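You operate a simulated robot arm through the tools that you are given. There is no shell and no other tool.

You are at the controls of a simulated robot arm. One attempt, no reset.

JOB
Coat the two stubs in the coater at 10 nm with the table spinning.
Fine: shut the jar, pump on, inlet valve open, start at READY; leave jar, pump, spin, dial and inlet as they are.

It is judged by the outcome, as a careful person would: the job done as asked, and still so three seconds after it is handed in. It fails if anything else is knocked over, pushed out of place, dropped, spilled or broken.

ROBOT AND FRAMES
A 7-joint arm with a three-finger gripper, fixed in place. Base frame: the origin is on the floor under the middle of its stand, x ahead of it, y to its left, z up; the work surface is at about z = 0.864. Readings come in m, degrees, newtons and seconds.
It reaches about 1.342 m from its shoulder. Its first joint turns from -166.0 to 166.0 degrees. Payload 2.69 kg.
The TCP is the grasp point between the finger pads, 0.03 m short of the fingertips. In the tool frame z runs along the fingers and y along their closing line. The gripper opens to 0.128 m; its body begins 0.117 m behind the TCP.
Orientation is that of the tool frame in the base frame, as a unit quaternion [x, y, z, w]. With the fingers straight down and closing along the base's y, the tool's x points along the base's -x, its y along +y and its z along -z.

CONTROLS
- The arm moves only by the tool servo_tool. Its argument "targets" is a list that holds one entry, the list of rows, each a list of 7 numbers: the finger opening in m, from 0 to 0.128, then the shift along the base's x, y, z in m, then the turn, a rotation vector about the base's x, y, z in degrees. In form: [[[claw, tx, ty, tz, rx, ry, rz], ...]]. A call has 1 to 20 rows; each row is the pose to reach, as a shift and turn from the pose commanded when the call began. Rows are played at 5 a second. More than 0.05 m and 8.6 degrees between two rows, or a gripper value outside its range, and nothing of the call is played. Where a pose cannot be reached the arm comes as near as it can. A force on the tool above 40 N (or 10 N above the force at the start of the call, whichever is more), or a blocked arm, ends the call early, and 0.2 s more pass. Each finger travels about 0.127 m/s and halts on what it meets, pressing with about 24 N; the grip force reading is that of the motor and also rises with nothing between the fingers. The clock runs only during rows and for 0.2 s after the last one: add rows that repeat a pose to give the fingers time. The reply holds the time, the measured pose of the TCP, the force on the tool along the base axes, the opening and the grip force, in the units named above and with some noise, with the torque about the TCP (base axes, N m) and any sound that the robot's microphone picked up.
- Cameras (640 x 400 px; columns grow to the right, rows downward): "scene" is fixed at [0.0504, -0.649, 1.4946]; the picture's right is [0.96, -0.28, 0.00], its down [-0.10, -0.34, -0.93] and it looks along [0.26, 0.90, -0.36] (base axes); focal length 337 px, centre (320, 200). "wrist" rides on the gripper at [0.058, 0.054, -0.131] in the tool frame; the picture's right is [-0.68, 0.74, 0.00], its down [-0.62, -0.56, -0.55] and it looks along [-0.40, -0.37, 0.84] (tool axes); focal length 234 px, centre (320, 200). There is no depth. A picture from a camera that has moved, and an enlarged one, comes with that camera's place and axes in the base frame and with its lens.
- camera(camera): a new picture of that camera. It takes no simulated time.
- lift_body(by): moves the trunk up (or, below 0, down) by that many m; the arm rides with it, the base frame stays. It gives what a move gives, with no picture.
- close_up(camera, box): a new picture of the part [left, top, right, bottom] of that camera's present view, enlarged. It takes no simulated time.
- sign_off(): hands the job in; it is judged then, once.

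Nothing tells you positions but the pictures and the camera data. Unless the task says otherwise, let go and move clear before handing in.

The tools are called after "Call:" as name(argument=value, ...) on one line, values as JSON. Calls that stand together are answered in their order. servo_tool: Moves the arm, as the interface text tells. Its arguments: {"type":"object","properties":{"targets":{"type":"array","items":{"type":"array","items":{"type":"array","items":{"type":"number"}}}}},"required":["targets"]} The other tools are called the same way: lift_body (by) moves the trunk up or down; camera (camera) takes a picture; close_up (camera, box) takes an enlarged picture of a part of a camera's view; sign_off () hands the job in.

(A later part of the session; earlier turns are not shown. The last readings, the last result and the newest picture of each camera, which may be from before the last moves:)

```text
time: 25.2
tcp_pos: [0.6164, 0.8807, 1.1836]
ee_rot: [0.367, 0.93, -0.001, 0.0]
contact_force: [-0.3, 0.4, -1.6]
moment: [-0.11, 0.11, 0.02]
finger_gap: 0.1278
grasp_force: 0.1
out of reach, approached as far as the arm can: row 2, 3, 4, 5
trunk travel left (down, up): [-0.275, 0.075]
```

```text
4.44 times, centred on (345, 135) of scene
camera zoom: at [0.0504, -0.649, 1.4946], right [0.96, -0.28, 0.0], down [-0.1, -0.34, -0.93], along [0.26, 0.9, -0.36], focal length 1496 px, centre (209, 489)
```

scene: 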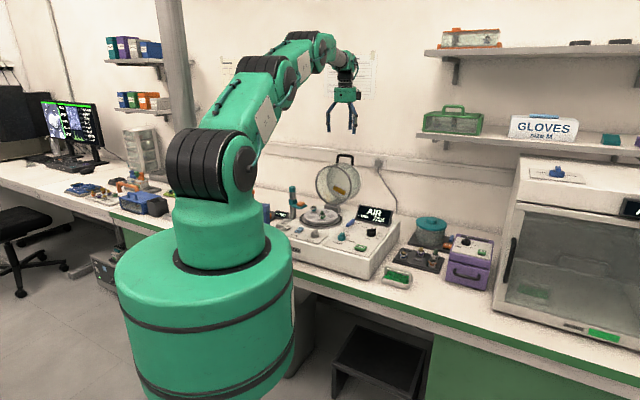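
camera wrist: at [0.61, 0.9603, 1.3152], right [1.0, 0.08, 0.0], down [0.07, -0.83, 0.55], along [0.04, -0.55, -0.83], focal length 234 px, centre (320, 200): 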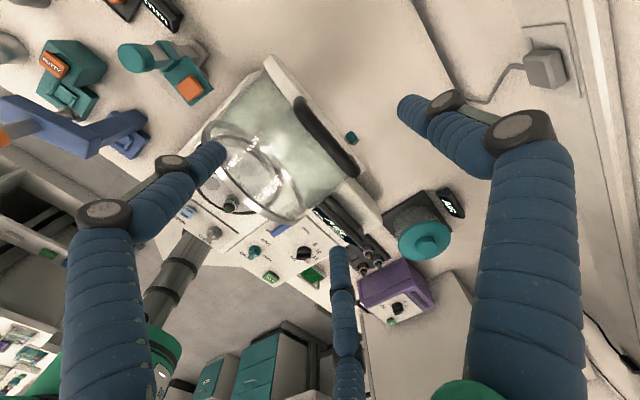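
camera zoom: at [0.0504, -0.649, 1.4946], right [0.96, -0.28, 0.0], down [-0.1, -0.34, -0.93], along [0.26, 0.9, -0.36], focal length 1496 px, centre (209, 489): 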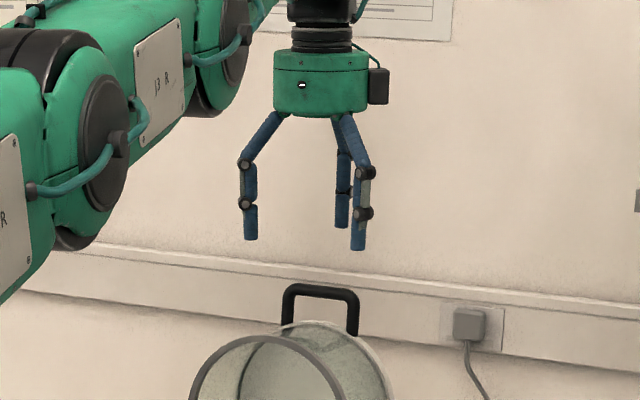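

Call:
close_up(camera="wrist", box=[240, 40, 400, 200])

```text
2.50 times, centred on (320, 120) of wrist
camera zoom: at [0.61, 0.9603, 1.3152], right [1.0, 0.08, 0.0], down [0.07, -0.83, 0.55], along [0.04, -0.55, -0.83], focal length 585 px, centre (320, 400)
```

zoom: 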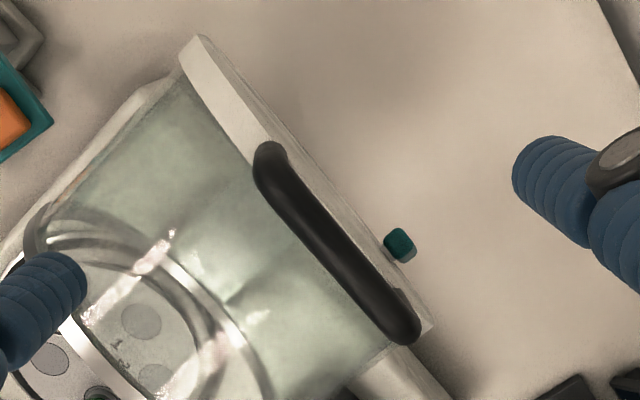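

Straight down is at the edge of reach, so I'll take the handle with the hand tilted about 25° outward. I put the bar centre at (0.6235, 0.8855, 1.095) and the coater's axes at 45°. I'm moving to a tilted pre-grasp.

Call:
servo_tool(targets=[[[0.128, -0.005, -0.006, 0, 4.4, -4.4, -0.5], [0.128, -0.01, -0.012, 0, 8.85, -8.85, -1], [0.128, -0.015, -0.018, -0.01, 13.3, -13.3, -1.5], [0.12, -0.02, -0.024, -0.02, 17.7, -17.7, -2], [0.1, -0.0203, -0.0244, -0.026, 17.7, -17.7, -2], [0.08, -0.0203, -0.0244, -0.026, 17.7, -17.7, -2], [0.08, -0.0203, -0.0244, -0.026, 17.7, -17.7, -2]]])

Call:
camera(camera="wrist")

Call:
close_up(camera="scene", box=[300, 90, 390, 180])

```text
time: 26.8
tcp_pos: [0.5935, 0.8548, 1.1619]
ee_rot: [0.374, 0.902, 0.199, 0.086]
contact_force: [-0.1, 0.1, -0.1]
moment: [-0.01, -0.01, -0.01]
finger_gap: 0.0803
grasp_force: 0.0
trunk travel left (down, up): [-0.275, 0.075]
```

```text
taken
camera wrist: at [0.547, 0.8922, 1.3039], right [0.95, -0.01, 0.32], down [-0.09, -0.96, 0.26], along [0.3, -0.28, -0.91], focal length 234 px, centre (320, 200)
```

wrist: 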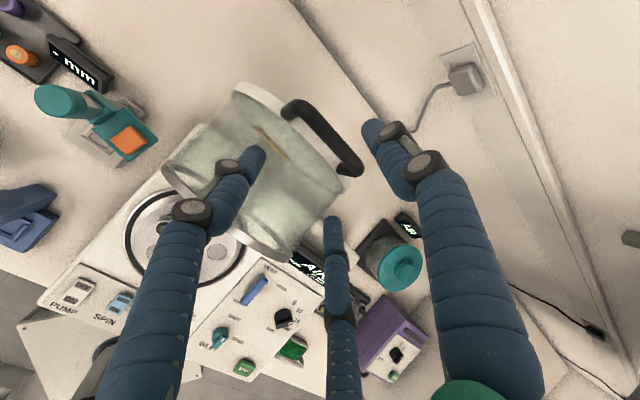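

```text
4.44 times, centred on (345, 135) of scene
camera zoom: at [0.0504, -0.649, 1.4946], right [0.96, -0.28, 0.0], down [-0.1, -0.34, -0.93], along [0.26, 0.9, -0.36], focal length 1496 px, centre (209, 489)
```

zoom: 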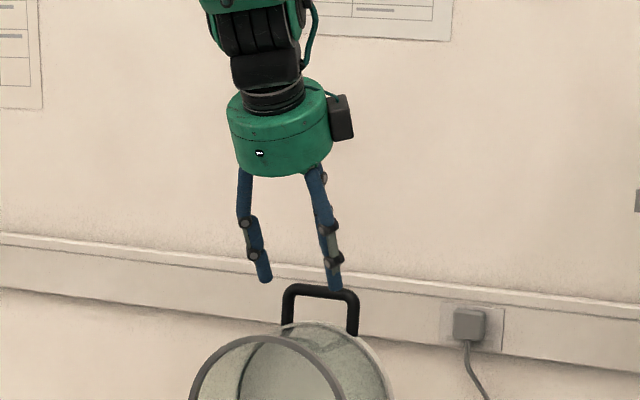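

Call:
close_up(camera="wrist", box=[240, 70, 400, 210])

```text
2.86 times, centred on (320, 140) of wrist
camera zoom: at [0.547, 0.8922, 1.3039], right [0.95, -0.01, 0.32], down [-0.09, -0.96, 0.26], along [0.3, -0.28, -0.91], focal length 669 px, centre (320, 371)
```

zoom: 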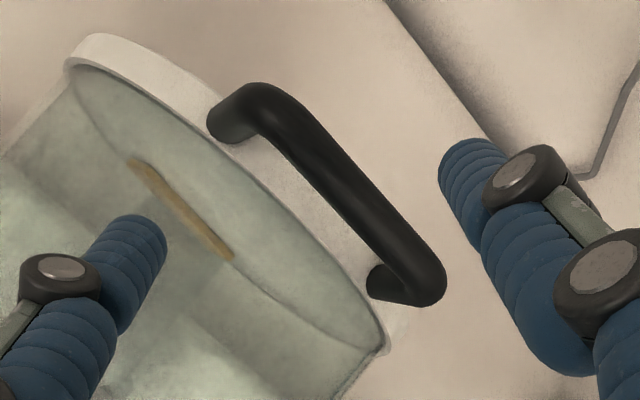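

The bar is confirmed along the 45° axis, centred at about (0.624, 0.886, 1.097). I'll approach along the tilted finger direction so the bar sits about 15 mm from the fingertips.

Call:
servo_tool(targets=[[[0.08, 0.0046, 0.0046, 0.003, 0, 0, 0], [0.08, 0.011, 0.011, -0.016, 0, 0, 0], [0.08, 0.017, 0.017, -0.034, 0, 0, 0], [0.08, 0.0233, 0.0233, -0.0535, 0, 0, 0], [0.08, 0.0233, 0.0233, -0.0535, 0, 0, 0]]])

Call:
camera(camera="wrist")

Call:
close_up(camera="scene", box=[305, 110, 385, 190])

```text
time: 28.0
tcp_pos: [0.6172, 0.8771, 1.1096]
ee_rot: [0.374, 0.902, 0.199, 0.086]
contact_force: [2.2, -0.4, 2.3]
moment: [-0.09, -0.08, 0.06]
finger_gap: 0.0809
grasp_force: 0.7
trunk travel left (down, up): [-0.275, 0.075]
```

```text
taken
camera wrist: at [0.5702, 0.9152, 1.2502], right [0.95, -0.01, 0.32], down [-0.09, -0.96, 0.26], along [0.3, -0.28, -0.91], focal length 234 px, centre (320, 200)
```

wrist: 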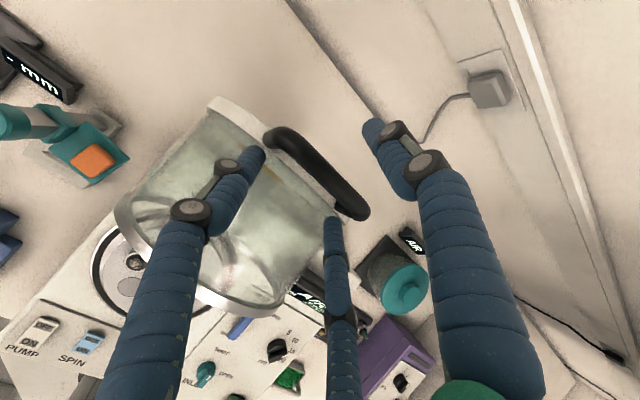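

```text
5.00 times, centred on (345, 150) of scene
camera zoom: at [0.0504, -0.649, 1.4946], right [0.96, -0.28, 0.0], down [-0.1, -0.34, -0.93], along [0.26, 0.9, -0.36], focal length 1683 px, centre (195, 450)
```

zoom: 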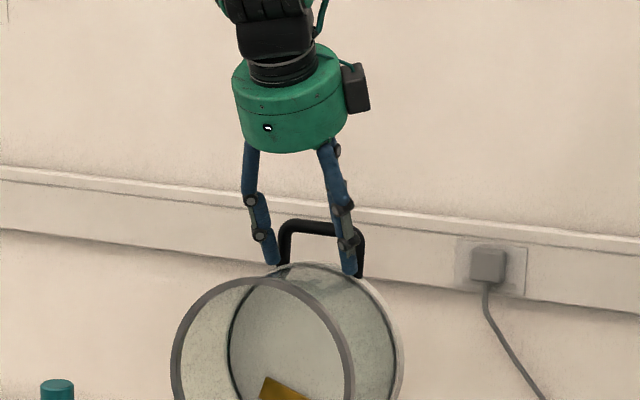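

Call:
close_up(camera="wrist", box=[230, 100, 400, 240])

```text
2.86 times, centred on (315, 170) of wrist
camera zoom: at [0.5702, 0.9152, 1.2502], right [0.95, -0.01, 0.32], down [-0.09, -0.96, 0.26], along [0.3, -0.28, -0.91], focal length 669 px, centre (334, 286)
```

zoom: 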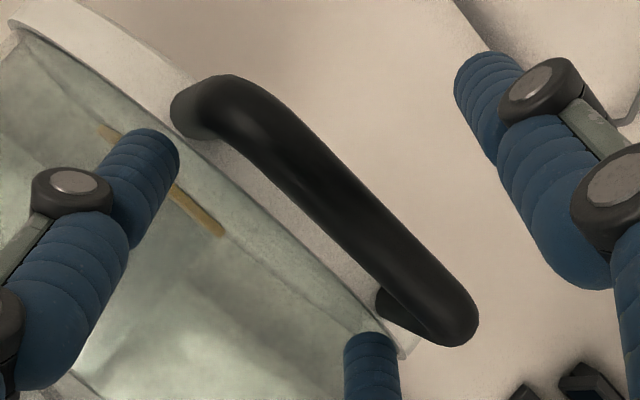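

Finger C barely touches the lid rim (about 2 N). I'll back off 3 mm and close around the bar.

Call:
servo_tool(targets=[[[0.08, -0.001, -0.001, 0.0027, 0, 0, 0], [0.065, -0.001, -0.001, 0.0027, 0, 0, 0], [0.05, -0.001, -0.001, 0.0027, 0, 0, 0], [0.04, -0.001, -0.001, 0.0027, 0, 0, 0], [0.032, -0.001, -0.001, 0.0027, 0, 0, 0], [0.032, -0.001, -0.001, 0.0027, 0, 0, 0]]])

Call:
close_up(camera="wrist", box=[230, 100, 400, 240])

```text
time: 29.4
tcp_pos: [0.616, 0.8761, 1.1111]
ee_rot: [0.374, 0.902, 0.198, 0.086]
contact_force: [-0.7, 0.2, 0.3]
moment: [0.04, -0.03, 0.0]
finger_gap: 0.0319
grasp_force: 0.1
trunk travel left (down, up): [-0.275, 0.075]
```

```text
2.86 times, centred on (315, 170) of wrist
camera zoom: at [0.5688, 0.9138, 1.2527], right [0.95, -0.01, 0.32], down [-0.09, -0.96, 0.26], along [0.3, -0.28, -0.91], focal length 669 px, centre (334, 286)
```

zoom: 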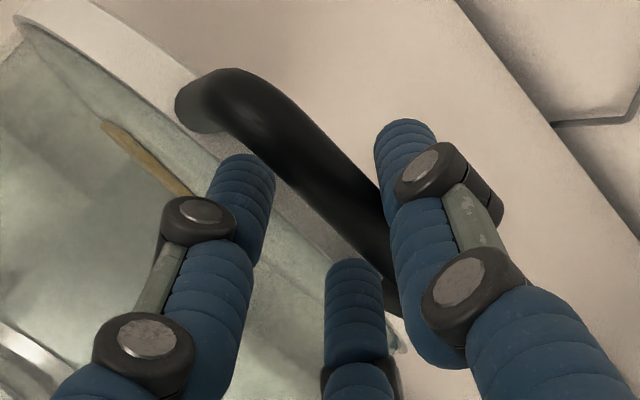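

The bar is caged without contact. I'll close further until it is held.

Call:
servo_tool(targets=[[[0.027, 0, 0, 0, 0, 0, 0], [0.022, 0, 0, 0, 0, 0, 0], [0.018, 0, 0, 0, 0, 0, 0], [0.014, 0, 0, 0, 0, 0, 0], [0.014, 0, 0, 0, 0, 0, 0]]])

Call:
close_up(camera="wrist", box=[230, 100, 400, 240])

Call:
close_up(camera="scene", box=[305, 110, 385, 190])

```text
time: 30.6
tcp_pos: [0.6165, 0.8768, 1.1153]
ee_rot: [0.374, 0.902, 0.2, 0.086]
contact_force: [8.2, 7.8, 15.9]
moment: [0.21, -0.1, -0.31]
finger_gap: 0.022
grasp_force: 45.2
trunk travel left (down, up): [-0.275, 0.075]
```

```text
2.86 times, centred on (315, 170) of wrist
camera zoom: at [0.5692, 0.914, 1.2554], right [0.95, -0.01, 0.32], down [-0.09, -0.96, 0.26], along [0.3, -0.28, -0.91], focal length 669 px, centre (334, 286)
```

zoom: 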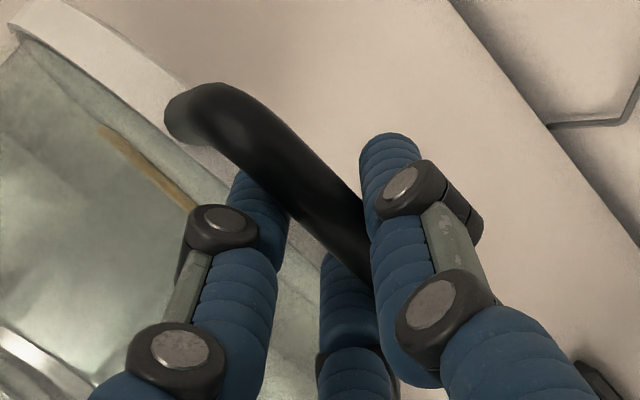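

```text
5.00 times, centred on (345, 150) of scene
camera zoom: at [0.0504, -0.649, 1.4946], right [0.96, -0.28, 0.0], down [-0.1, -0.34, -0.93], along [0.26, 0.9, -0.36], focal length 1683 px, centre (195, 450)
```

zoom: 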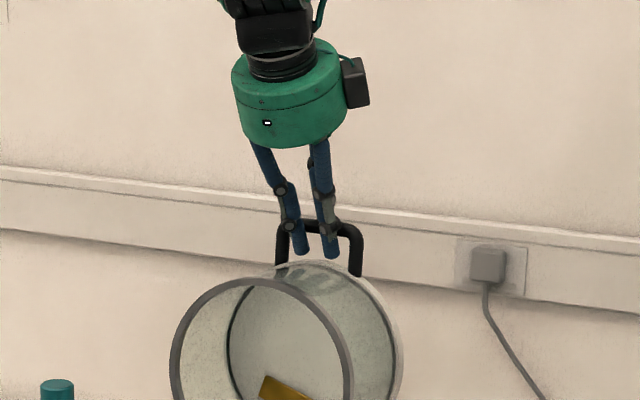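

The bar is held, with a 22 mm gap and a firm grip. I'll start swinging the jar forward about its hinge, estimated 0.147 m ahead of and 0.217 m below the bar, in small steps while watching the forces.

Call:
servo_tool(targets=[[[0.014, -0.007, -0.007, 0.006, 0.71, -0.71, 0], [0.014, -0.0141, -0.0141, 0.0116, 1.41, -1.41, 0], [0.014, -0.0214, -0.0214, 0.0167, 2.12, -2.12, 0], [0.014, -0.0288, -0.0288, 0.0213, 2.83, -2.83, 0], [0.014, -0.0288, -0.0288, 0.0213, 2.83, -2.83, 0]]])

Call:
camera(camera="wrist")

Call:
close_up(camera="scene", box=[285, 110, 405, 230])

```text
time: 31.8
tcp_pos: [0.5859, 0.847, 1.1322]
ee_rot: [0.371, 0.894, 0.23, 0.099]
contact_force: [-3.3, 11.2, 11.1]
moment: [0.43, 0.1, -0.35]
finger_gap: 0.0221
grasp_force: 45.1
trunk travel left (down, up): [-0.275, 0.075]
```

```text
taken
camera wrist: at [0.5331, 0.8781, 1.2734], right [0.93, -0.02, 0.36], down [-0.11, -0.97, 0.21], along [0.35, -0.23, -0.91], focal length 234 px, centre (320, 200)
```

wrist: 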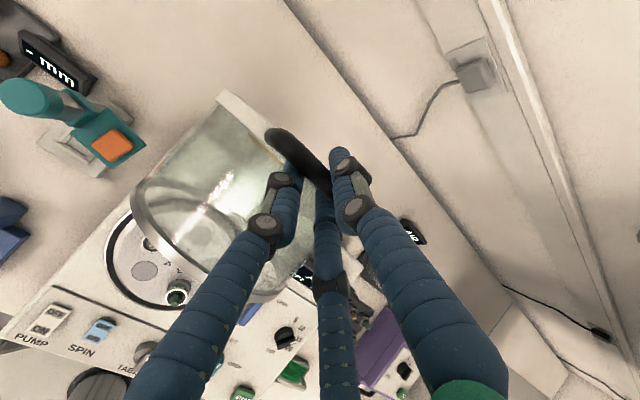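

```text
3.33 times, centred on (345, 170) of scene
camera zoom: at [0.0504, -0.649, 1.4946], right [0.96, -0.28, 0.0], down [-0.1, -0.34, -0.93], along [0.26, 0.9, -0.36], focal length 1122 px, centre (237, 300)
```

zoom: 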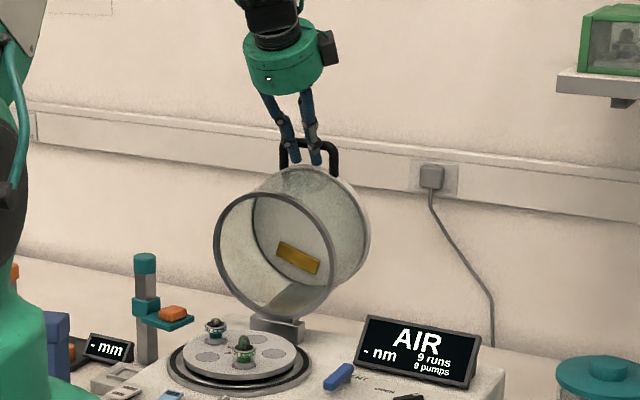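

The jar follows the hand and the forces are modest. I'll continue the arc to about 25° and ease out the small sideways force.

Call:
servo_tool(targets=[[[0.014, -0.0083, -0.0069, 0.0043, 0.71, -0.71, 0], [0.014, -0.0167, -0.0139, 0.0079, 1.41, -1.41, 0], [0.014, -0.0246, -0.0218, 0.0113, 2.12, -2.12, 0], [0.014, -0.0325, -0.0297, 0.0141, 2.83, -2.83, 0], [0.014, -0.0405, -0.0377, 0.0164, 3.54, -3.54, 0], [0.014, -0.0486, -0.0458, 0.0182, 4.24, -4.24, 0], [0.014, -0.0486, -0.0458, 0.0182, 4.24, -4.24, 0]]])

Call:
camera(camera="wrist")

Call:
close_up(camera="scene", box=[275, 110, 405, 240])

```text
time: 33.4
tcp_pos: [0.5382, 0.7994, 1.1466]
ee_rot: [0.366, 0.882, 0.273, 0.119]
contact_force: [15.1, -17.5, -16.9]
moment: [-0.33, -0.09, -0.76]
finger_gap: 0.0219
grasp_force: 45.0
trunk travel left (down, up): [-0.275, 0.075]
```

```text
taken
camera wrist: at [0.4755, 0.8208, 1.2857], right [0.9, -0.05, 0.42], down [-0.12, -0.98, 0.13], along [0.41, -0.17, -0.9], focal length 234 px, centre (320, 200)
```

wrist: 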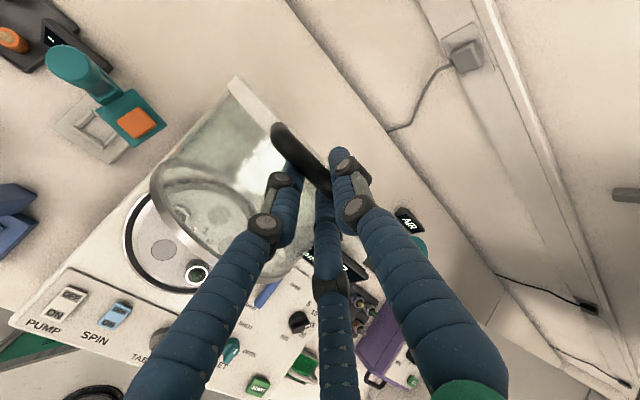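

```text
3.08 times, centred on (340, 175) of scene
camera zoom: at [0.0504, -0.649, 1.4946], right [0.96, -0.28, 0.0], down [-0.1, -0.34, -0.93], along [0.26, 0.9, -0.36], focal length 1036 px, centre (258, 277)
```

zoom: 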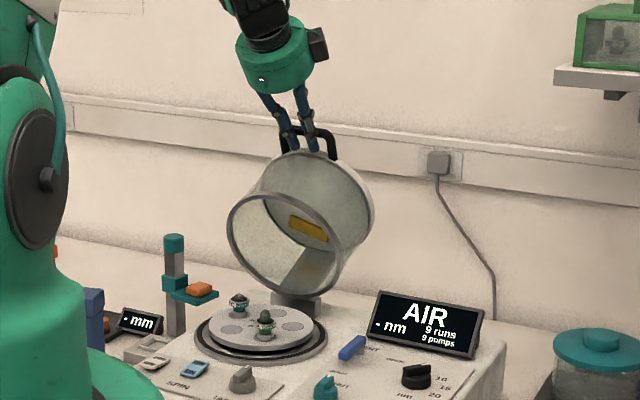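

From the measured positions I get a hinge at about b = 0.935, z = 0.87 with a radius of 0.267. I'm continuing past the vertical on the corrected arc and relieving the sideways and vertical load.

Call:
servo_tool(targets=[[[0.014, -0.0087, -0.0107, -0.0041, 0.85, -0.85, 0], [0.014, -0.017, -0.019, -0.0041, 1.7, -1.7, 0], [0.014, -0.0254, -0.0274, -0.0046, 2.55, -2.55, 0], [0.014, -0.0337, -0.0357, -0.0056, 3.39, -3.39, 0], [0.014, -0.0421, -0.0441, -0.0071, 4.24, -4.24, 0], [0.014, -0.0503, -0.0523, -0.0092, 5.09, -5.09, 0], [0.014, -0.0503, -0.0523, -0.0092, 5.09, -5.09, 0]]])

Call:
camera(camera="wrist")

Call:
close_up(camera="scene", box=[275, 110, 405, 240])

```text
time: 35.0
tcp_pos: [0.4888, 0.7492, 1.1441]
ee_rot: [0.357, 0.861, 0.334, 0.142]
contact_force: [-1.7, -0.5, 17.7]
moment: [0.45, 0.03, 0.03]
finger_gap: 0.0217
grasp_force: 45.6
trunk travel left (down, up): [-0.275, 0.075]
```

```text
taken
camera wrist: at [0.4123, 0.7573, 1.2769], right [0.86, -0.09, 0.5], down [-0.12, -0.99, 0.03], along [0.49, -0.08, -0.87], focal length 234 px, centre (320, 200)
```

wrist: 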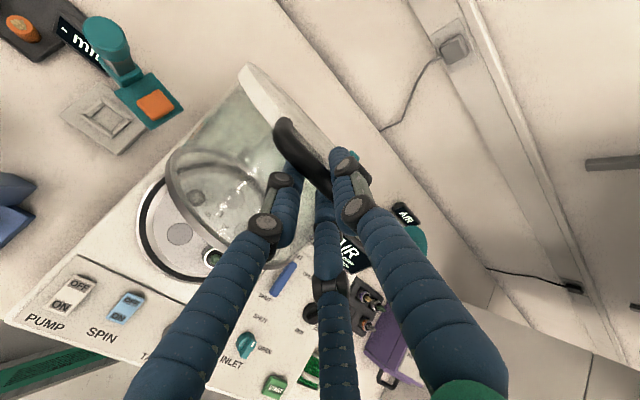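

```text
3.08 times, centred on (340, 175) of scene
camera zoom: at [0.0504, -0.649, 1.4946], right [0.96, -0.28, 0.0], down [-0.1, -0.34, -0.93], along [0.26, 0.9, -0.36], focal length 1036 px, centre (258, 277)
```

zoom: 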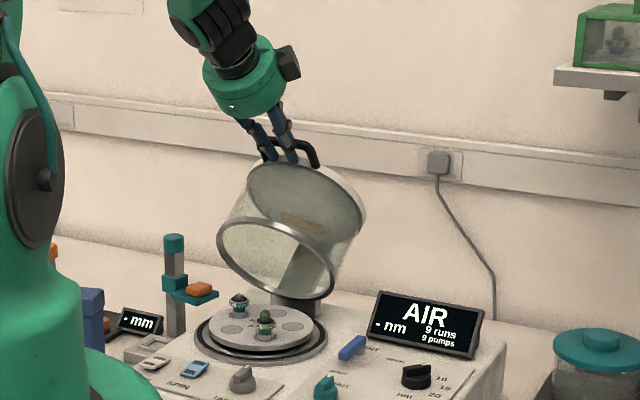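

The jar is past vertical and controlled. Continuing down the arc with the refitted centre.

Call:
servo_tool(targets=[[[0.014, -0.0079, -0.0079, -0.0012, 1.27, -1.27, 0], [0.014, -0.0163, -0.0163, -0.004, 2.26, -2.26, 0], [0.014, -0.0247, -0.0247, -0.0073, 3.25, -3.25, 0], [0.014, -0.033, -0.033, -0.0111, 4.24, -4.24, 0], [0.014, -0.0412, -0.0412, -0.0154, 5.23, -5.23, 0], [0.014, -0.0412, -0.0412, -0.0154, 5.23, -5.23, 0]]])

Call:
close_up(camera="wrist", box=[140, 60, 400, 260])

Call:
close_up(camera="scene", box=[265, 120, 395, 250])

```text
time: 36.4
tcp_pos: [0.454, 0.7134, 1.1302]
ee_rot: [0.348, 0.845, 0.373, 0.16]
contact_force: [-3.3, 19.0, -31.1]
moment: [0.28, 0.82, -0.01]
finger_gap: 0.022
grasp_force: 45.3
out of reach, approached as far as the arm can: row 5, 6
trunk travel left (down, up): [-0.275, 0.075]
```

```text
2.00 times, centred on (270, 160) of wrist
camera zoom: at [0.3681, 0.7136, 1.2569], right [0.82, -0.13, 0.55], down [-0.12, -0.99, -0.05], along [0.55, -0.03, -0.83], focal length 468 px, centre (420, 280)
```

zoom: 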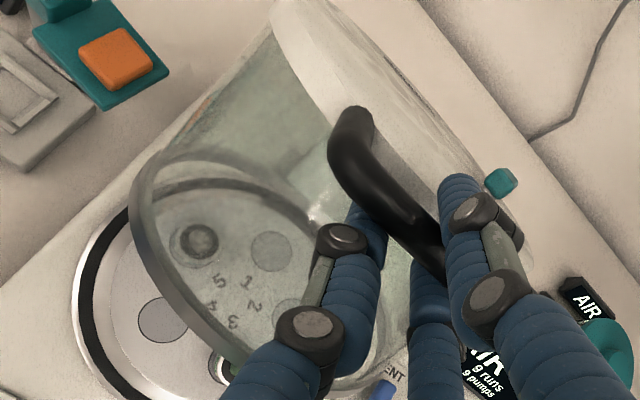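

```text
3.08 times, centred on (330, 185) of scene
camera zoom: at [0.0504, -0.649, 1.4946], right [0.96, -0.28, 0.0], down [-0.1, -0.34, -0.93], along [0.26, 0.9, -0.36], focal length 1036 px, centre (289, 246)
```

zoom: 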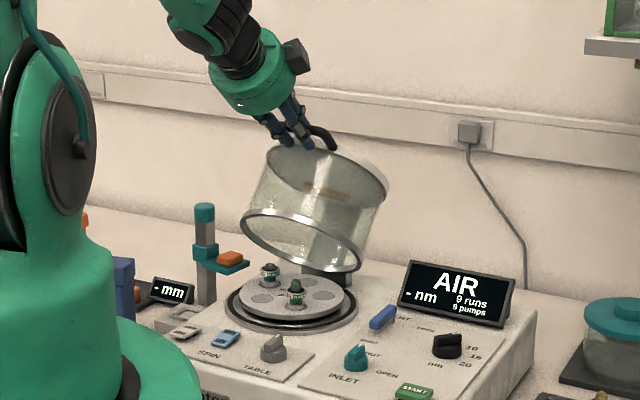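

A wrist limit shows up near 48° of tilt. The grip still holds the bar, so I'll back the tilt off a little to relax the arm before continuing with less tilt.

Call:
servo_tool(targets=[[[0.014, 0.0003, 0.0003, 0.0008, -2.1, 2.1, 0], [0.014, 0.0003, 0.0003, 0.0008, -2.1, 2.1, 0]]])

```text
time: 36.7
tcp_pos: [0.4514, 0.7126, 1.1288]
ee_rot: [0.348, 0.848, 0.368, 0.157]
contact_force: [-2.6, 9.0, -14.7]
moment: [0.27, 0.74, 0.29]
finger_gap: 0.0219
grasp_force: 45.2
trunk travel left (down, up): [-0.275, 0.075]
stopped in row 1: the force on the tool passed its limit at 49 N (the readings are from after the stop); the commanded pose is now the measured one
```

The controller stopped on a force peak and reset its reference. The jar is still held, with about 17 N on the tool. I'll continue along the arc in smaller steps while easing the tilt back.

Call:
servo_tool(targets=[[[0.014, -0.004, -0.004, -0.0012, -0.4, 0.4, 0], [0.014, -0.0078, -0.0078, -0.0031, -0.85, 0.85, 0], [0.014, -0.0117, -0.0117, -0.0052, -1.2, 1.2, 0], [0.014, -0.0156, -0.0156, -0.0074, -1.56, 1.56, 0], [0.014, -0.0156, -0.0156, -0.0074, -1.56, 1.56, 0]]])

Call:
close_up(camera="scene", box=[265, 120, 395, 250])

```text
time: 37.9
tcp_pos: [0.4378, 0.6974, 1.1203]
ee_rot: [0.353, 0.854, 0.352, 0.151]
contact_force: [-0.9, 22.5, -32.1]
moment: [0.17, 0.54, 0.1]
finger_gap: 0.022
grasp_force: 45.5
trunk travel left (down, up): [-0.275, 0.075]
```

```text
3.08 times, centred on (330, 185) of scene
camera zoom: at [0.0504, -0.649, 1.4946], right [0.96, -0.28, 0.0], down [-0.1, -0.34, -0.93], along [0.26, 0.9, -0.36], focal length 1036 px, centre (289, 246)
```

zoom: 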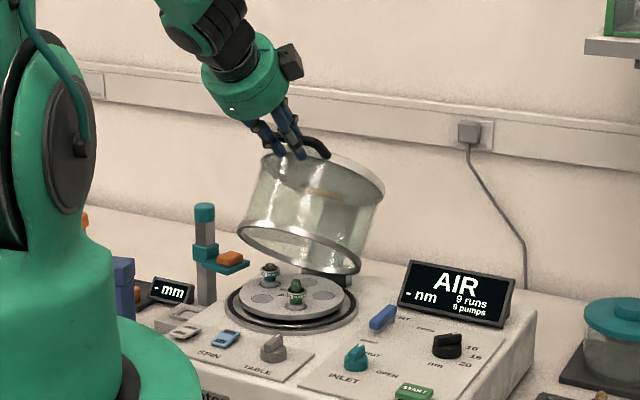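

The force is almost purely radial, pulling toward the hinge, so the commanded radius is a bit too large. I'll relieve it with a small inward move and re-read.

Call:
servo_tool(targets=[[[0.014, 0.0005, 0.0015, -0.003, 0, 0, 0], [0.014, 0.0007, 0.0021, -0.0046, 0, 0, 0], [0.014, 0.0007, 0.0021, -0.0046, 0, 0, 0]]])

Call:
close_up(camera="wrist", box=[200, 80, 400, 240])

```text
time: 38.7
tcp_pos: [0.4385, 0.6985, 1.1212]
ee_rot: [0.353, 0.852, 0.354, 0.152]
contact_force: [1.1, 0.2, 0.6]
moment: [-0.09, -0.33, -0.59]
finger_gap: 0.0218
grasp_force: 45.5
trunk travel left (down, up): [-0.275, 0.075]
```

```text
2.50 times, centred on (300, 160) of wrist
camera zoom: at [0.3578, 0.7029, 1.2523], right [0.84, -0.11, 0.53], down [-0.12, -0.99, -0.01], along [0.53, -0.06, -0.85], focal length 585 px, centre (370, 300)
```

zoom: 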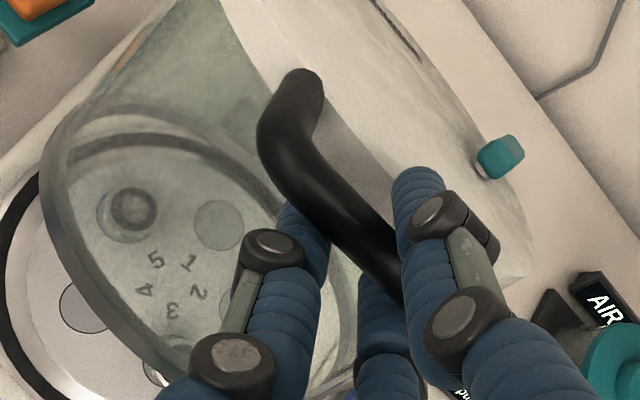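

Zero force there. I'll continue the arc with the refitted hinge (0.933, 0.86, radius 0.277).

Call:
servo_tool(targets=[[[0.014, -0.0062, -0.0062, -0.004, -0.57, 0.57, 0], [0.014, -0.0122, -0.0122, -0.0081, -1.27, 1.27, 0], [0.014, -0.018, -0.018, -0.0126, -1.98, 1.98, 0], [0.014, -0.0238, -0.0238, -0.0173, -2.69, 2.69, 0], [0.014, -0.0238, -0.0238, -0.0173, -2.69, 2.69, 0]]])

Call:
close_up(camera="scene", box=[265, 120, 395, 250])

```text
time: 39.9
tcp_pos: [0.4152, 0.6748, 1.1023]
ee_rot: [0.358, 0.864, 0.324, 0.139]
contact_force: [-2.1, 2.4, -2.5]
moment: [-0.08, 0.03, -0.03]
finger_gap: 0.0217
grasp_force: 45.0
trunk travel left (down, up): [-0.275, 0.075]
```

```text
3.08 times, centred on (330, 185) of scene
camera zoom: at [0.0504, -0.649, 1.4946], right [0.96, -0.28, 0.0], down [-0.1, -0.34, -0.93], along [0.26, 0.9, -0.36], focal length 1036 px, centre (289, 246)
```

zoom: 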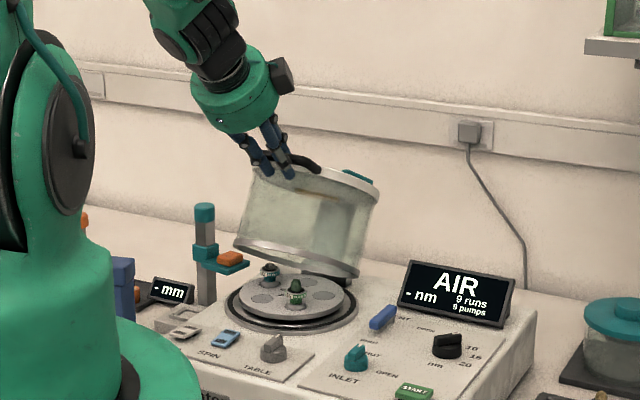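

The forces are near zero now. I'll keep lowering along the same arc.

Call:
servo_tool(targets=[[[0.014, -0.0056, -0.0056, -0.0052, -0.35, 0.35, 0], [0.014, -0.0111, -0.0111, -0.0107, -0.71, 0.71, 0], [0.014, -0.0165, -0.0165, -0.0163, -1.06, 1.06, 0], [0.014, -0.0217, -0.0217, -0.0223, -1.41, 1.41, 0], [0.014, -0.0268, -0.0268, -0.0286, -1.77, 1.77, 0], [0.014, -0.0268, -0.0268, -0.0286, -1.77, 1.77, 0]]])

Call:
close_up(camera="scene", box=[265, 130, 385, 250])

```text
time: 41.3
tcp_pos: [0.3878, 0.6487, 1.0743]
ee_rot: [0.36, 0.872, 0.305, 0.132]
contact_force: [6.4, -1.1, -4.5]
moment: [-0.23, -0.26, 0.03]
finger_gap: 0.0217
grasp_force: 45.6
trunk travel left (down, up): [-0.275, 0.075]
```

```text
3.33 times, centred on (325, 190) of scene
camera zoom: at [0.0504, -0.649, 1.4946], right [0.96, -0.28, 0.0], down [-0.1, -0.34, -0.93], along [0.26, 0.9, -0.36], focal length 1122 px, centre (303, 233)
```

zoom: 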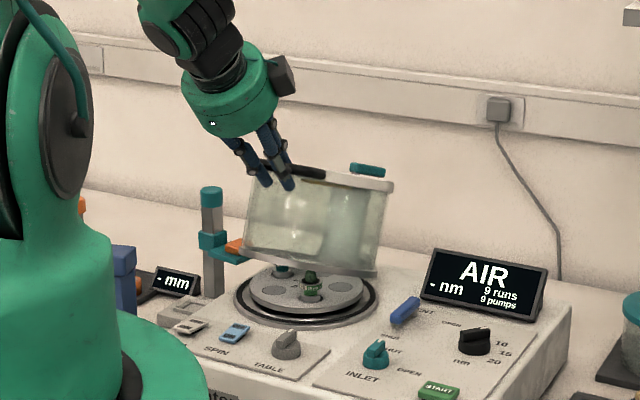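

Call:
servo_tool(targets=[[[0.014, -0.0049, -0.0049, -0.0065, -0.35, 0.35, 0], [0.014, -0.0096, -0.0096, -0.0132, -0.71, 0.71, 0], [0.014, -0.0141, -0.0141, -0.0202, -1.06, 1.06, 0], [0.014, -0.0185, -0.0185, -0.0274, -1.41, 1.41, 0], [0.014, -0.0227, -0.0227, -0.0348, -1.77, 1.77, 0], [0.014, -0.0227, -0.0227, -0.0348, -1.77, 1.77, 0]]])

Call:
close_up(camera="scene", box=[265, 130, 385, 250])

Call:
camera(camera="wrist")

```text
time: 42.7
tcp_pos: [0.3647, 0.625, 1.0382]
ee_rot: [0.362, 0.879, 0.286, 0.124]
contact_force: [10.6, 1.6, -6.6]
moment: [-0.32, -0.34, 0.16]
finger_gap: 0.022
grasp_force: 45.1
trunk travel left (down, up): [-0.275, 0.075]
```

```text
3.33 times, centred on (325, 190) of scene
camera zoom: at [0.0504, -0.649, 1.4946], right [0.96, -0.28, 0.0], down [-0.1, -0.34, -0.93], along [0.26, 0.9, -0.36], focal length 1122 px, centre (303, 233)
```

zoom: 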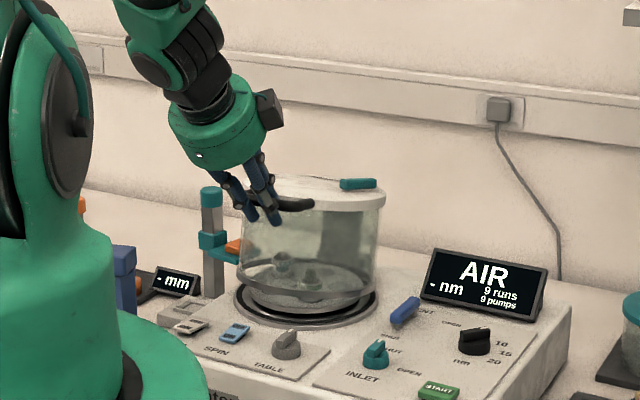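

```text
taken
camera wrist: at [0.2985, 0.6436, 1.1758], right [0.9, -0.06, 0.44], down [-0.12, -0.99, 0.11], along [0.43, -0.15, -0.89], focal length 234 px, centre (320, 200)
```

wrist: 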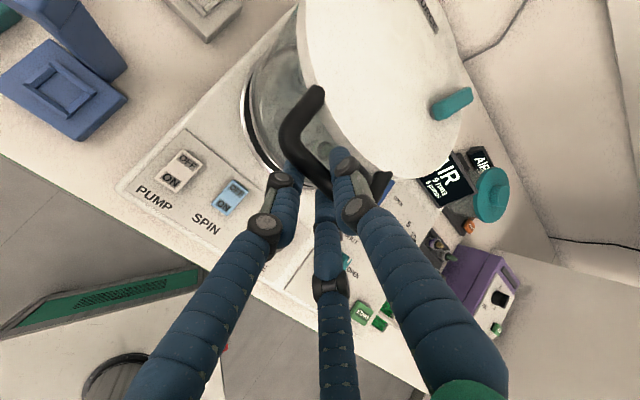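

The jar is nearly closed, about 8° left. I'll lower gently until it seats.

Call:
servo_tool(targets=[[[0.014, -0.0018, -0.0022, -0.0038, 0, 0, 0], [0.014, -0.0037, -0.0043, -0.0077, 0, 0, 0], [0.014, -0.0056, -0.0063, -0.0117, 0, 0, 0], [0.014, -0.0075, -0.0083, -0.0157, 0, 0, 0], [0.014, -0.0093, -0.0101, -0.0198, 0, 0, 0], [0.014, -0.0093, -0.0101, -0.0198, 0, 0, 0]]])

Call:
close_up(camera="scene", box=[275, 165, 365, 245])

```text
time: 44.1
tcp_pos: [0.358, 0.6178, 1.0235]
ee_rot: [0.361, 0.881, 0.281, 0.121]
contact_force: [-1.9, 6.7, -4.2]
moment: [0.05, 0.03, 0.56]
finger_gap: 0.022
grasp_force: 44.8
out of reach, approached as far as the arm can: row 5, 6
trunk travel left (down, up): [-0.275, 0.075]
```

```text
5.00 times, centred on (320, 205) of scene
camera zoom: at [0.0504, -0.649, 1.4946], right [0.96, -0.28, 0.0], down [-0.1, -0.34, -0.93], along [0.26, 0.9, -0.36], focal length 1683 px, centre (320, 175)
```

zoom: 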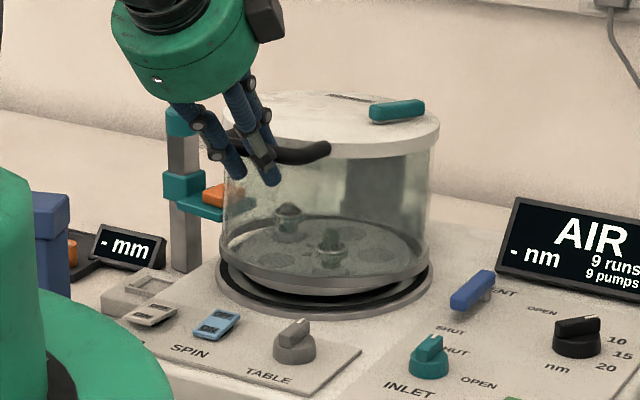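

A wrist limit again at this tilt, with the jar about 1.5–2 cm from seated at the front. I'll reduce the tilt a little first and re-read.

Call:
servo_tool(targets=[[[0.014, 0, 0, 0, -1.4, 1.4, 0], [0.014, 0, 0, 0, -2.8, 2.8, 0], [0.014, 0, 0, 0, -2.8, 2.8, 0]]])

```text
time: 44.9
tcp_pos: [0.3564, 0.6184, 1.0235]
ee_rot: [0.367, 0.888, 0.256, 0.11]
contact_force: [-6.0, 4.8, -0.4]
moment: [-0.26, -0.29, 0.4]
finger_gap: 0.0221
grasp_force: 45.1
trunk travel left (down, up): [-0.275, 0.075]
```

Call:
servo_tool(targets=[[[0.014, -0.0028, -0.0022, -0.0051, -1.0, 1.0, 0], [0.014, -0.0053, -0.0047, -0.011, -2.05, 2.05, 0], [0.014, -0.0076, -0.007, -0.0169, -3.1, 3.1, 0], [0.014, -0.0076, -0.007, -0.0169, -3.1, 3.1, 0]]])

Call:
close_up(camera="scene", box=[275, 165, 365, 245])

```text
time: 45.9
tcp_pos: [0.3506, 0.611, 1.0063]
ee_rot: [0.369, 0.898, 0.222, 0.095]
contact_force: [4.5, -1.4, -2.0]
moment: [-0.45, -0.48, 0.33]
finger_gap: 0.0221
grasp_force: 44.4
trunk travel left (down, up): [-0.275, 0.075]
```

```text
5.00 times, centred on (320, 205) of scene
camera zoom: at [0.0504, -0.649, 1.4946], right [0.96, -0.28, 0.0], down [-0.1, -0.34, -0.93], along [0.26, 0.9, -0.36], focal length 1683 px, centre (320, 175)
```

zoom: 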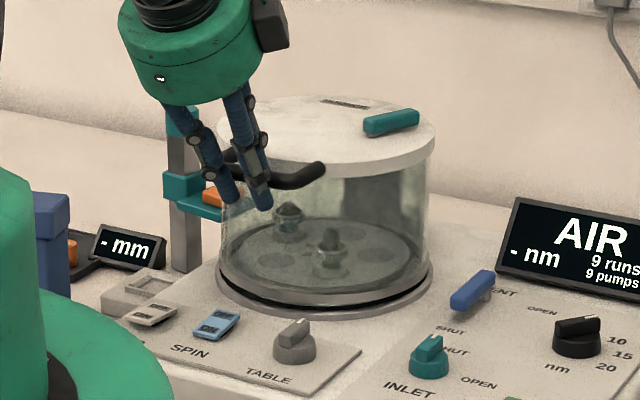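

Call:
servo_tool(targets=[[[0.014, -0.0015, -0.0015, -0.004, -0.7, 0.7, 0], [0.014, -0.0029, -0.0029, -0.0081, -1.4, 1.4, 0], [0.014, -0.0029, -0.0029, -0.0081, -1.4, 1.4, 0]]])

Call:
close_up(camera="scene", box=[285, 185, 355, 235])

```text
time: 46.7
tcp_pos: [0.3474, 0.609, 0.9983]
ee_rot: [0.371, 0.901, 0.207, 0.089]
contact_force: [20.3, 0.9, 7.1]
moment: [-0.26, -0.57, 0.29]
finger_gap: 0.022
grasp_force: 45.2
trunk travel left (down, up): [-0.275, 0.075]
```

```text
8.00 times, centred on (320, 210) of scene
camera zoom: at [0.0504, -0.649, 1.4946], right [0.96, -0.28, 0.0], down [-0.1, -0.34, -0.93], along [0.26, 0.9, -0.36], focal length 2693 px, centre (320, 120)
```

zoom: 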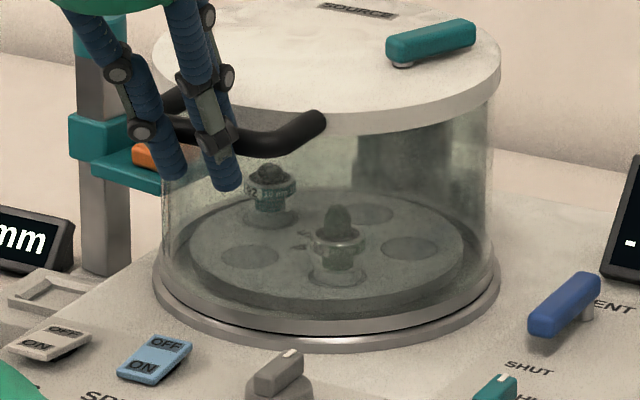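

The jar looks seated, and the tool now feels upward resistance. I'll open slightly, back out along the finger direction and check.

Call:
servo_tool(targets=[[[0.024, 0, 0, 0, 0, 0, 0], [0.032, 0, 0, 0, 0, 0, 0], [0.036, 0, 0, 0, 0, 0, 0], [0.036, 0, 0, 0, 0, 0, 0]]])

Call:
close_up(camera="wrist", box=[200, 60, 440, 240])

Call:
close_up(camera="scene", box=[285, 185, 355, 235])

```text
time: 47.7
tcp_pos: [0.3471, 0.6069, 0.9999]
ee_rot: [0.372, 0.9, 0.207, 0.09]
contact_force: [-1.0, 0.0, 0.0]
moment: [-0.01, 0.02, -0.01]
finger_gap: 0.0355
grasp_force: 0.1
trunk travel left (down, up): [-0.275, 0.075]
```

```text
2.22 times, centred on (320, 150) of wrist
camera zoom: at [0.2978, 0.6435, 1.1396], right [0.94, -0.01, 0.33], down [-0.09, -0.96, 0.25], along [0.32, -0.27, -0.91], focal length 520 px, centre (320, 311)
```

zoom: 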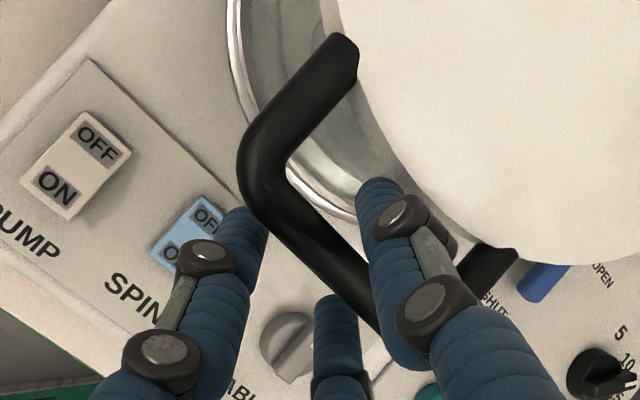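

```text
8.00 times, centred on (320, 210) of scene
camera zoom: at [0.0504, -0.649, 1.4946], right [0.96, -0.28, 0.0], down [-0.1, -0.34, -0.93], along [0.26, 0.9, -0.36], focal length 2693 px, centre (320, 120)
```

zoom: 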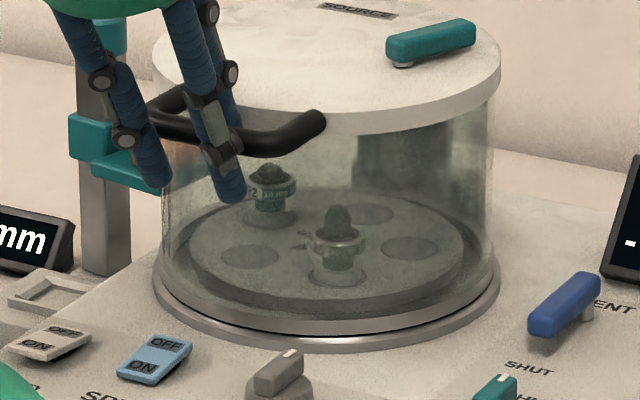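

The jar stayed put with zero force on the hand. I'm retreating along the finger axis, then rising.

Call:
servo_tool(targets=[[[0.036, -0.0047, -0.0047, 0.0135, 0, 0, 0], [0.036, -0.0094, -0.0094, 0.027, 0, 0, 0], [0.036, -0.0141, -0.0141, 0.0405, 0, 0, 0], [0.036, -0.0187, -0.0187, 0.054, 0, 0, 0], [0.036, -0.022, -0.022, 0.08, -3.5, 3.5, 0], [0.036, -0.022, -0.022, 0.12, -8, 8, 0], [0.036, -0.022, -0.022, 0.16, -12.5, 12.5, 0], [0.04, -0.022, -0.022, 0.18, -17, 17, 0], [0.04, -0.022, -0.022, 0.18, -18, 18, 0]]])

Call:
camera(camera="wrist")

Call:
close_up(camera="scene", box=[265, 165, 415, 265])

```text
time: 49.7
tcp_pos: [0.3258, 0.5849, 1.1793]
ee_rot: [0.381, 0.925, 0.003, 0.004]
contact_force: [-0.1, 0.6, 0.0]
moment: [-0.02, -0.02, -0.01]
finger_gap: 0.04
grasp_force: 0.0
trunk travel left (down, up): [-0.275, 0.075]
```

```text
taken
camera wrist: at [0.3195, 0.6657, 1.3105], right [1.0, 0.05, 0.01], down [0.03, -0.84, 0.55], along [0.04, -0.55, -0.84], focal length 234 px, centre (320, 200)
```

wrist: 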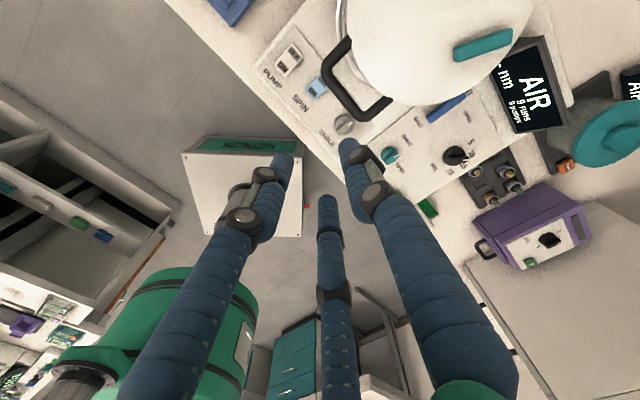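

```text
4.00 times, centred on (340, 215) of scene
camera zoom: at [0.0504, -0.649, 1.4946], right [0.96, -0.28, 0.0], down [-0.1, -0.34, -0.93], along [0.26, 0.9, -0.36], focal length 1346 px, centre (240, 140)
```

zoom: 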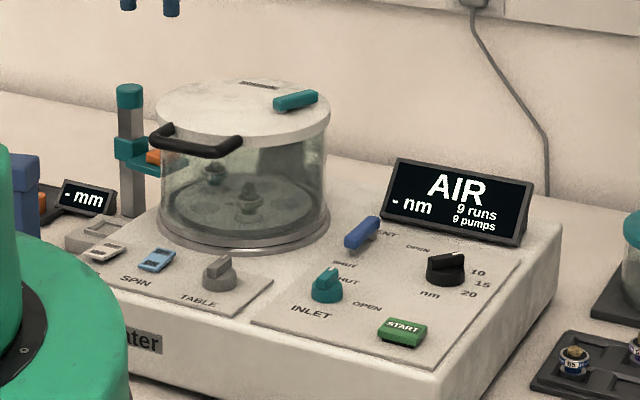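

The jar is shut. There is a label and a teal lever on the lid ("SOURCE"), so I'll look at it before pumping.

Call:
servo_tool(targets=[[[0.04, 0.03, 0.03, 0.03, 0, 0, 0], [0.04, 0.06, 0.06, 0.05, 0, 0, 0], [0.04, 0.09, 0.09, 0.05, 0, 0, 0], [0.04, 0.11, 0.12, 0.05, 0, 0, 0], [0.04, 0.11, 0.15, 0.05, 0, 0, 0], [0.04, 0.11, 0.15, 0.05, 0, 0, 0]]])

Call:
close_up(camera="wrist", box=[190, 20, 430, 180])

Call:
close_up(camera="scene", box=[295, 175, 355, 220])

```text
refused: row 1 steps farther than a row can; nothing moved
```

```text
2.50 times, centred on (310, 100) of wrist
camera zoom: at [0.3195, 0.6657, 1.3105], right [1.0, 0.05, 0.01], down [0.03, -0.84, 0.55], along [0.04, -0.55, -0.84], focal length 585 px, centre (345, 450)
```

zoom: 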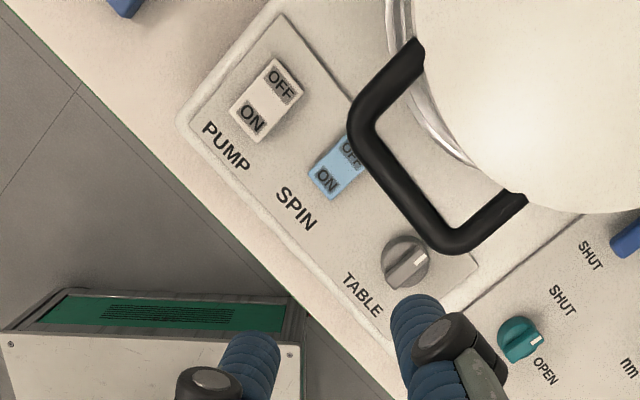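

```text
8.89 times, centred on (325, 198) of scene
camera zoom: at [0.0504, -0.649, 1.4946], right [0.96, -0.28, 0.0], down [-0.1, -0.34, -0.93], along [0.26, 0.9, -0.36], focal length 2992 px, centre (276, 222)
```

zoom: 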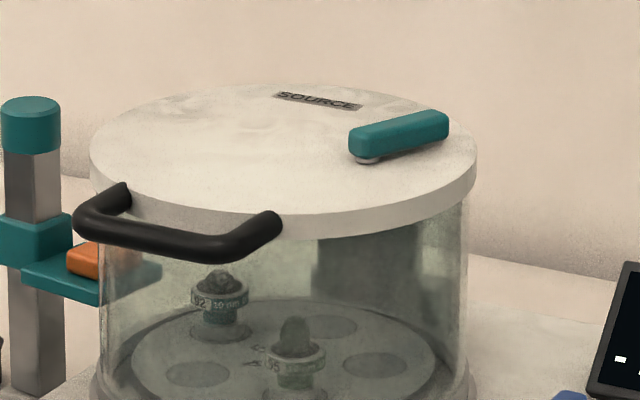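

Call:
servo_tool(targets=[[[0.04, 0.02, 0.025, 0.03, 0, 0, 0], [0.04, 0.045, 0.055, 0.05, 0, 0, 0], [0.04, 0.07, 0.09, 0.05, 0, 0, 0], [0.04, 0.09, 0.125, 0.05, 0, 0, 0], [0.04, 0.1, 0.16, 0.05, 0, 0, 0], [0.04, 0.1, 0.16, 0.05, 0, 0, 0]]])

Call:
camera(camera="wrist")

Call:
close_up(camera="wrist", box=[200, 20, 440, 180])

```text
time: 51.1
tcp_pos: [0.425, 0.7455, 1.2277]
ee_rot: [0.38, 0.925, 0.003, 0.005]
contact_force: [-1.0, 0.1, -0.2]
moment: [-0.04, 0.0, -0.02]
finger_gap: 0.0401
grasp_force: 0.1
trunk travel left (down, up): [-0.275, 0.075]
```

```text
taken
camera wrist: at [0.42, 0.8253, 1.3597], right [1.0, 0.05, 0.01], down [0.03, -0.84, 0.55], along [0.04, -0.55, -0.84], focal length 234 px, centre (320, 200)
```

wrist: 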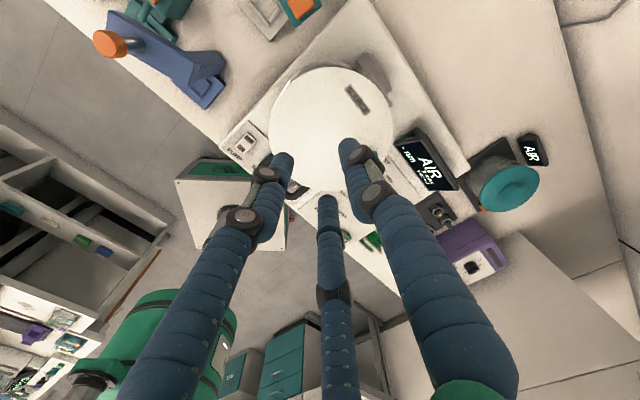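

```text
2.50 times, centred on (320, 100) of wrist
camera zoom: at [0.42, 0.8253, 1.3597], right [1.0, 0.05, 0.01], down [0.03, -0.84, 0.55], along [0.04, -0.55, -0.84], focal length 585 px, centre (320, 450)
```

zoom: 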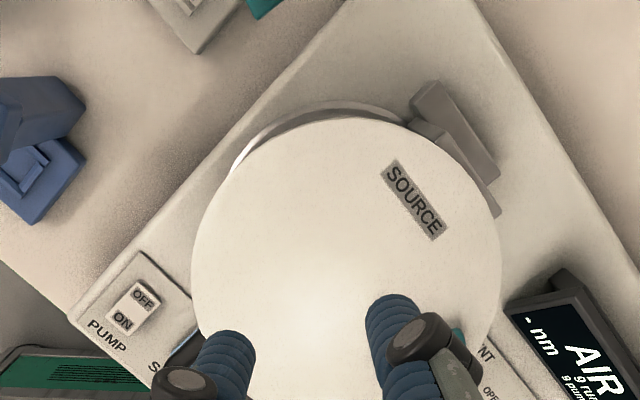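

The lid only carries a SOURCE label and needs no action. Next is the PUMP rocker, with its ON half at about (0.2645, 0.6357), pressed the same way as SPIN.

Call:
servo_tool(targets=[[[0.05, -0.0366, -0.0271, 0, 0, 0, 0], [0.05, -0.0732, -0.0542, 0, 0, 0, 0], [0.05, -0.1098, -0.0813, 0, 0, 0, 0], [0.05, -0.1464, -0.1084, 0, 0, 0, 0], [0.05, -0.183, -0.1355, 0, 0, 0, 0], [0.05, -0.183, -0.1355, -0.045, 0, 0, 0], [0.05, -0.183, -0.1355, -0.09, 0, 0, 0], [0.05, -0.183, -0.1355, -0.135, 0, 0, 0], [0.05, -0.183, -0.1355, -0.18, 0, 0, 0], [0.05, -0.183, -0.1355, -0.22, -3.5, 3.5, 0], [0.05, -0.183, -0.1355, -0.243, -7.07, 7.07, 0], [0.05, -0.183, -0.1355, -0.243, -7.07, 7.07, 0]]])

Call:
camera(camera="wrist")

Call:
close_up(camera="scene", box=[255, 165, 355, 245])

```text
time: 53.7
tcp_pos: [0.2427, 0.6098, 0.9855]
ee_rot: [0.378, 0.922, -0.077, -0.028]
contact_force: [0.3, 0.9, 0.4]
moment: [-0.01, 0.0, 0.01]
finger_gap: 0.05
grasp_force: 0.1
trunk travel left (down, up): [-0.275, 0.075]
```

```text
taken
camera wrist: at [0.2526, 0.7044, 1.1058], right [0.99, 0.04, -0.12], down [0.11, -0.76, 0.64], along [-0.06, -0.65, -0.76], focal length 234 px, centre (320, 200)
```

wrist: 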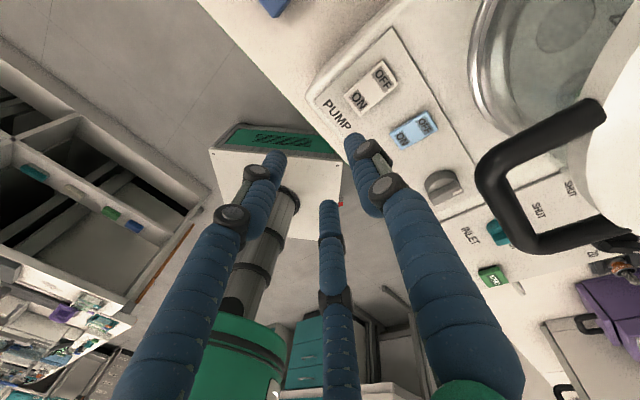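

```text
5.00 times, centred on (305, 205) of scene
camera zoom: at [0.0504, -0.649, 1.4946], right [0.96, -0.28, 0.0], down [-0.1, -0.34, -0.93], along [0.26, 0.9, -0.36], focal length 1683 px, centre (395, 175)
```

zoom: 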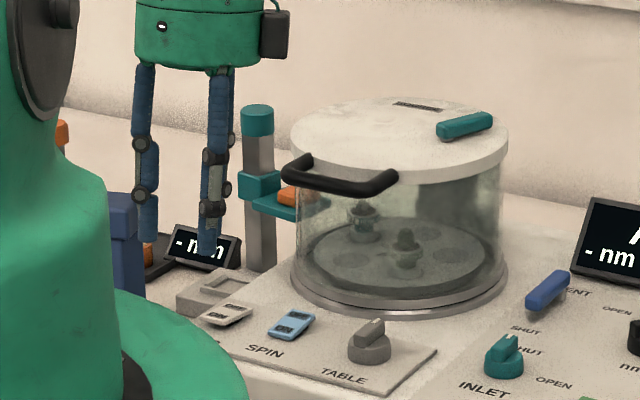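

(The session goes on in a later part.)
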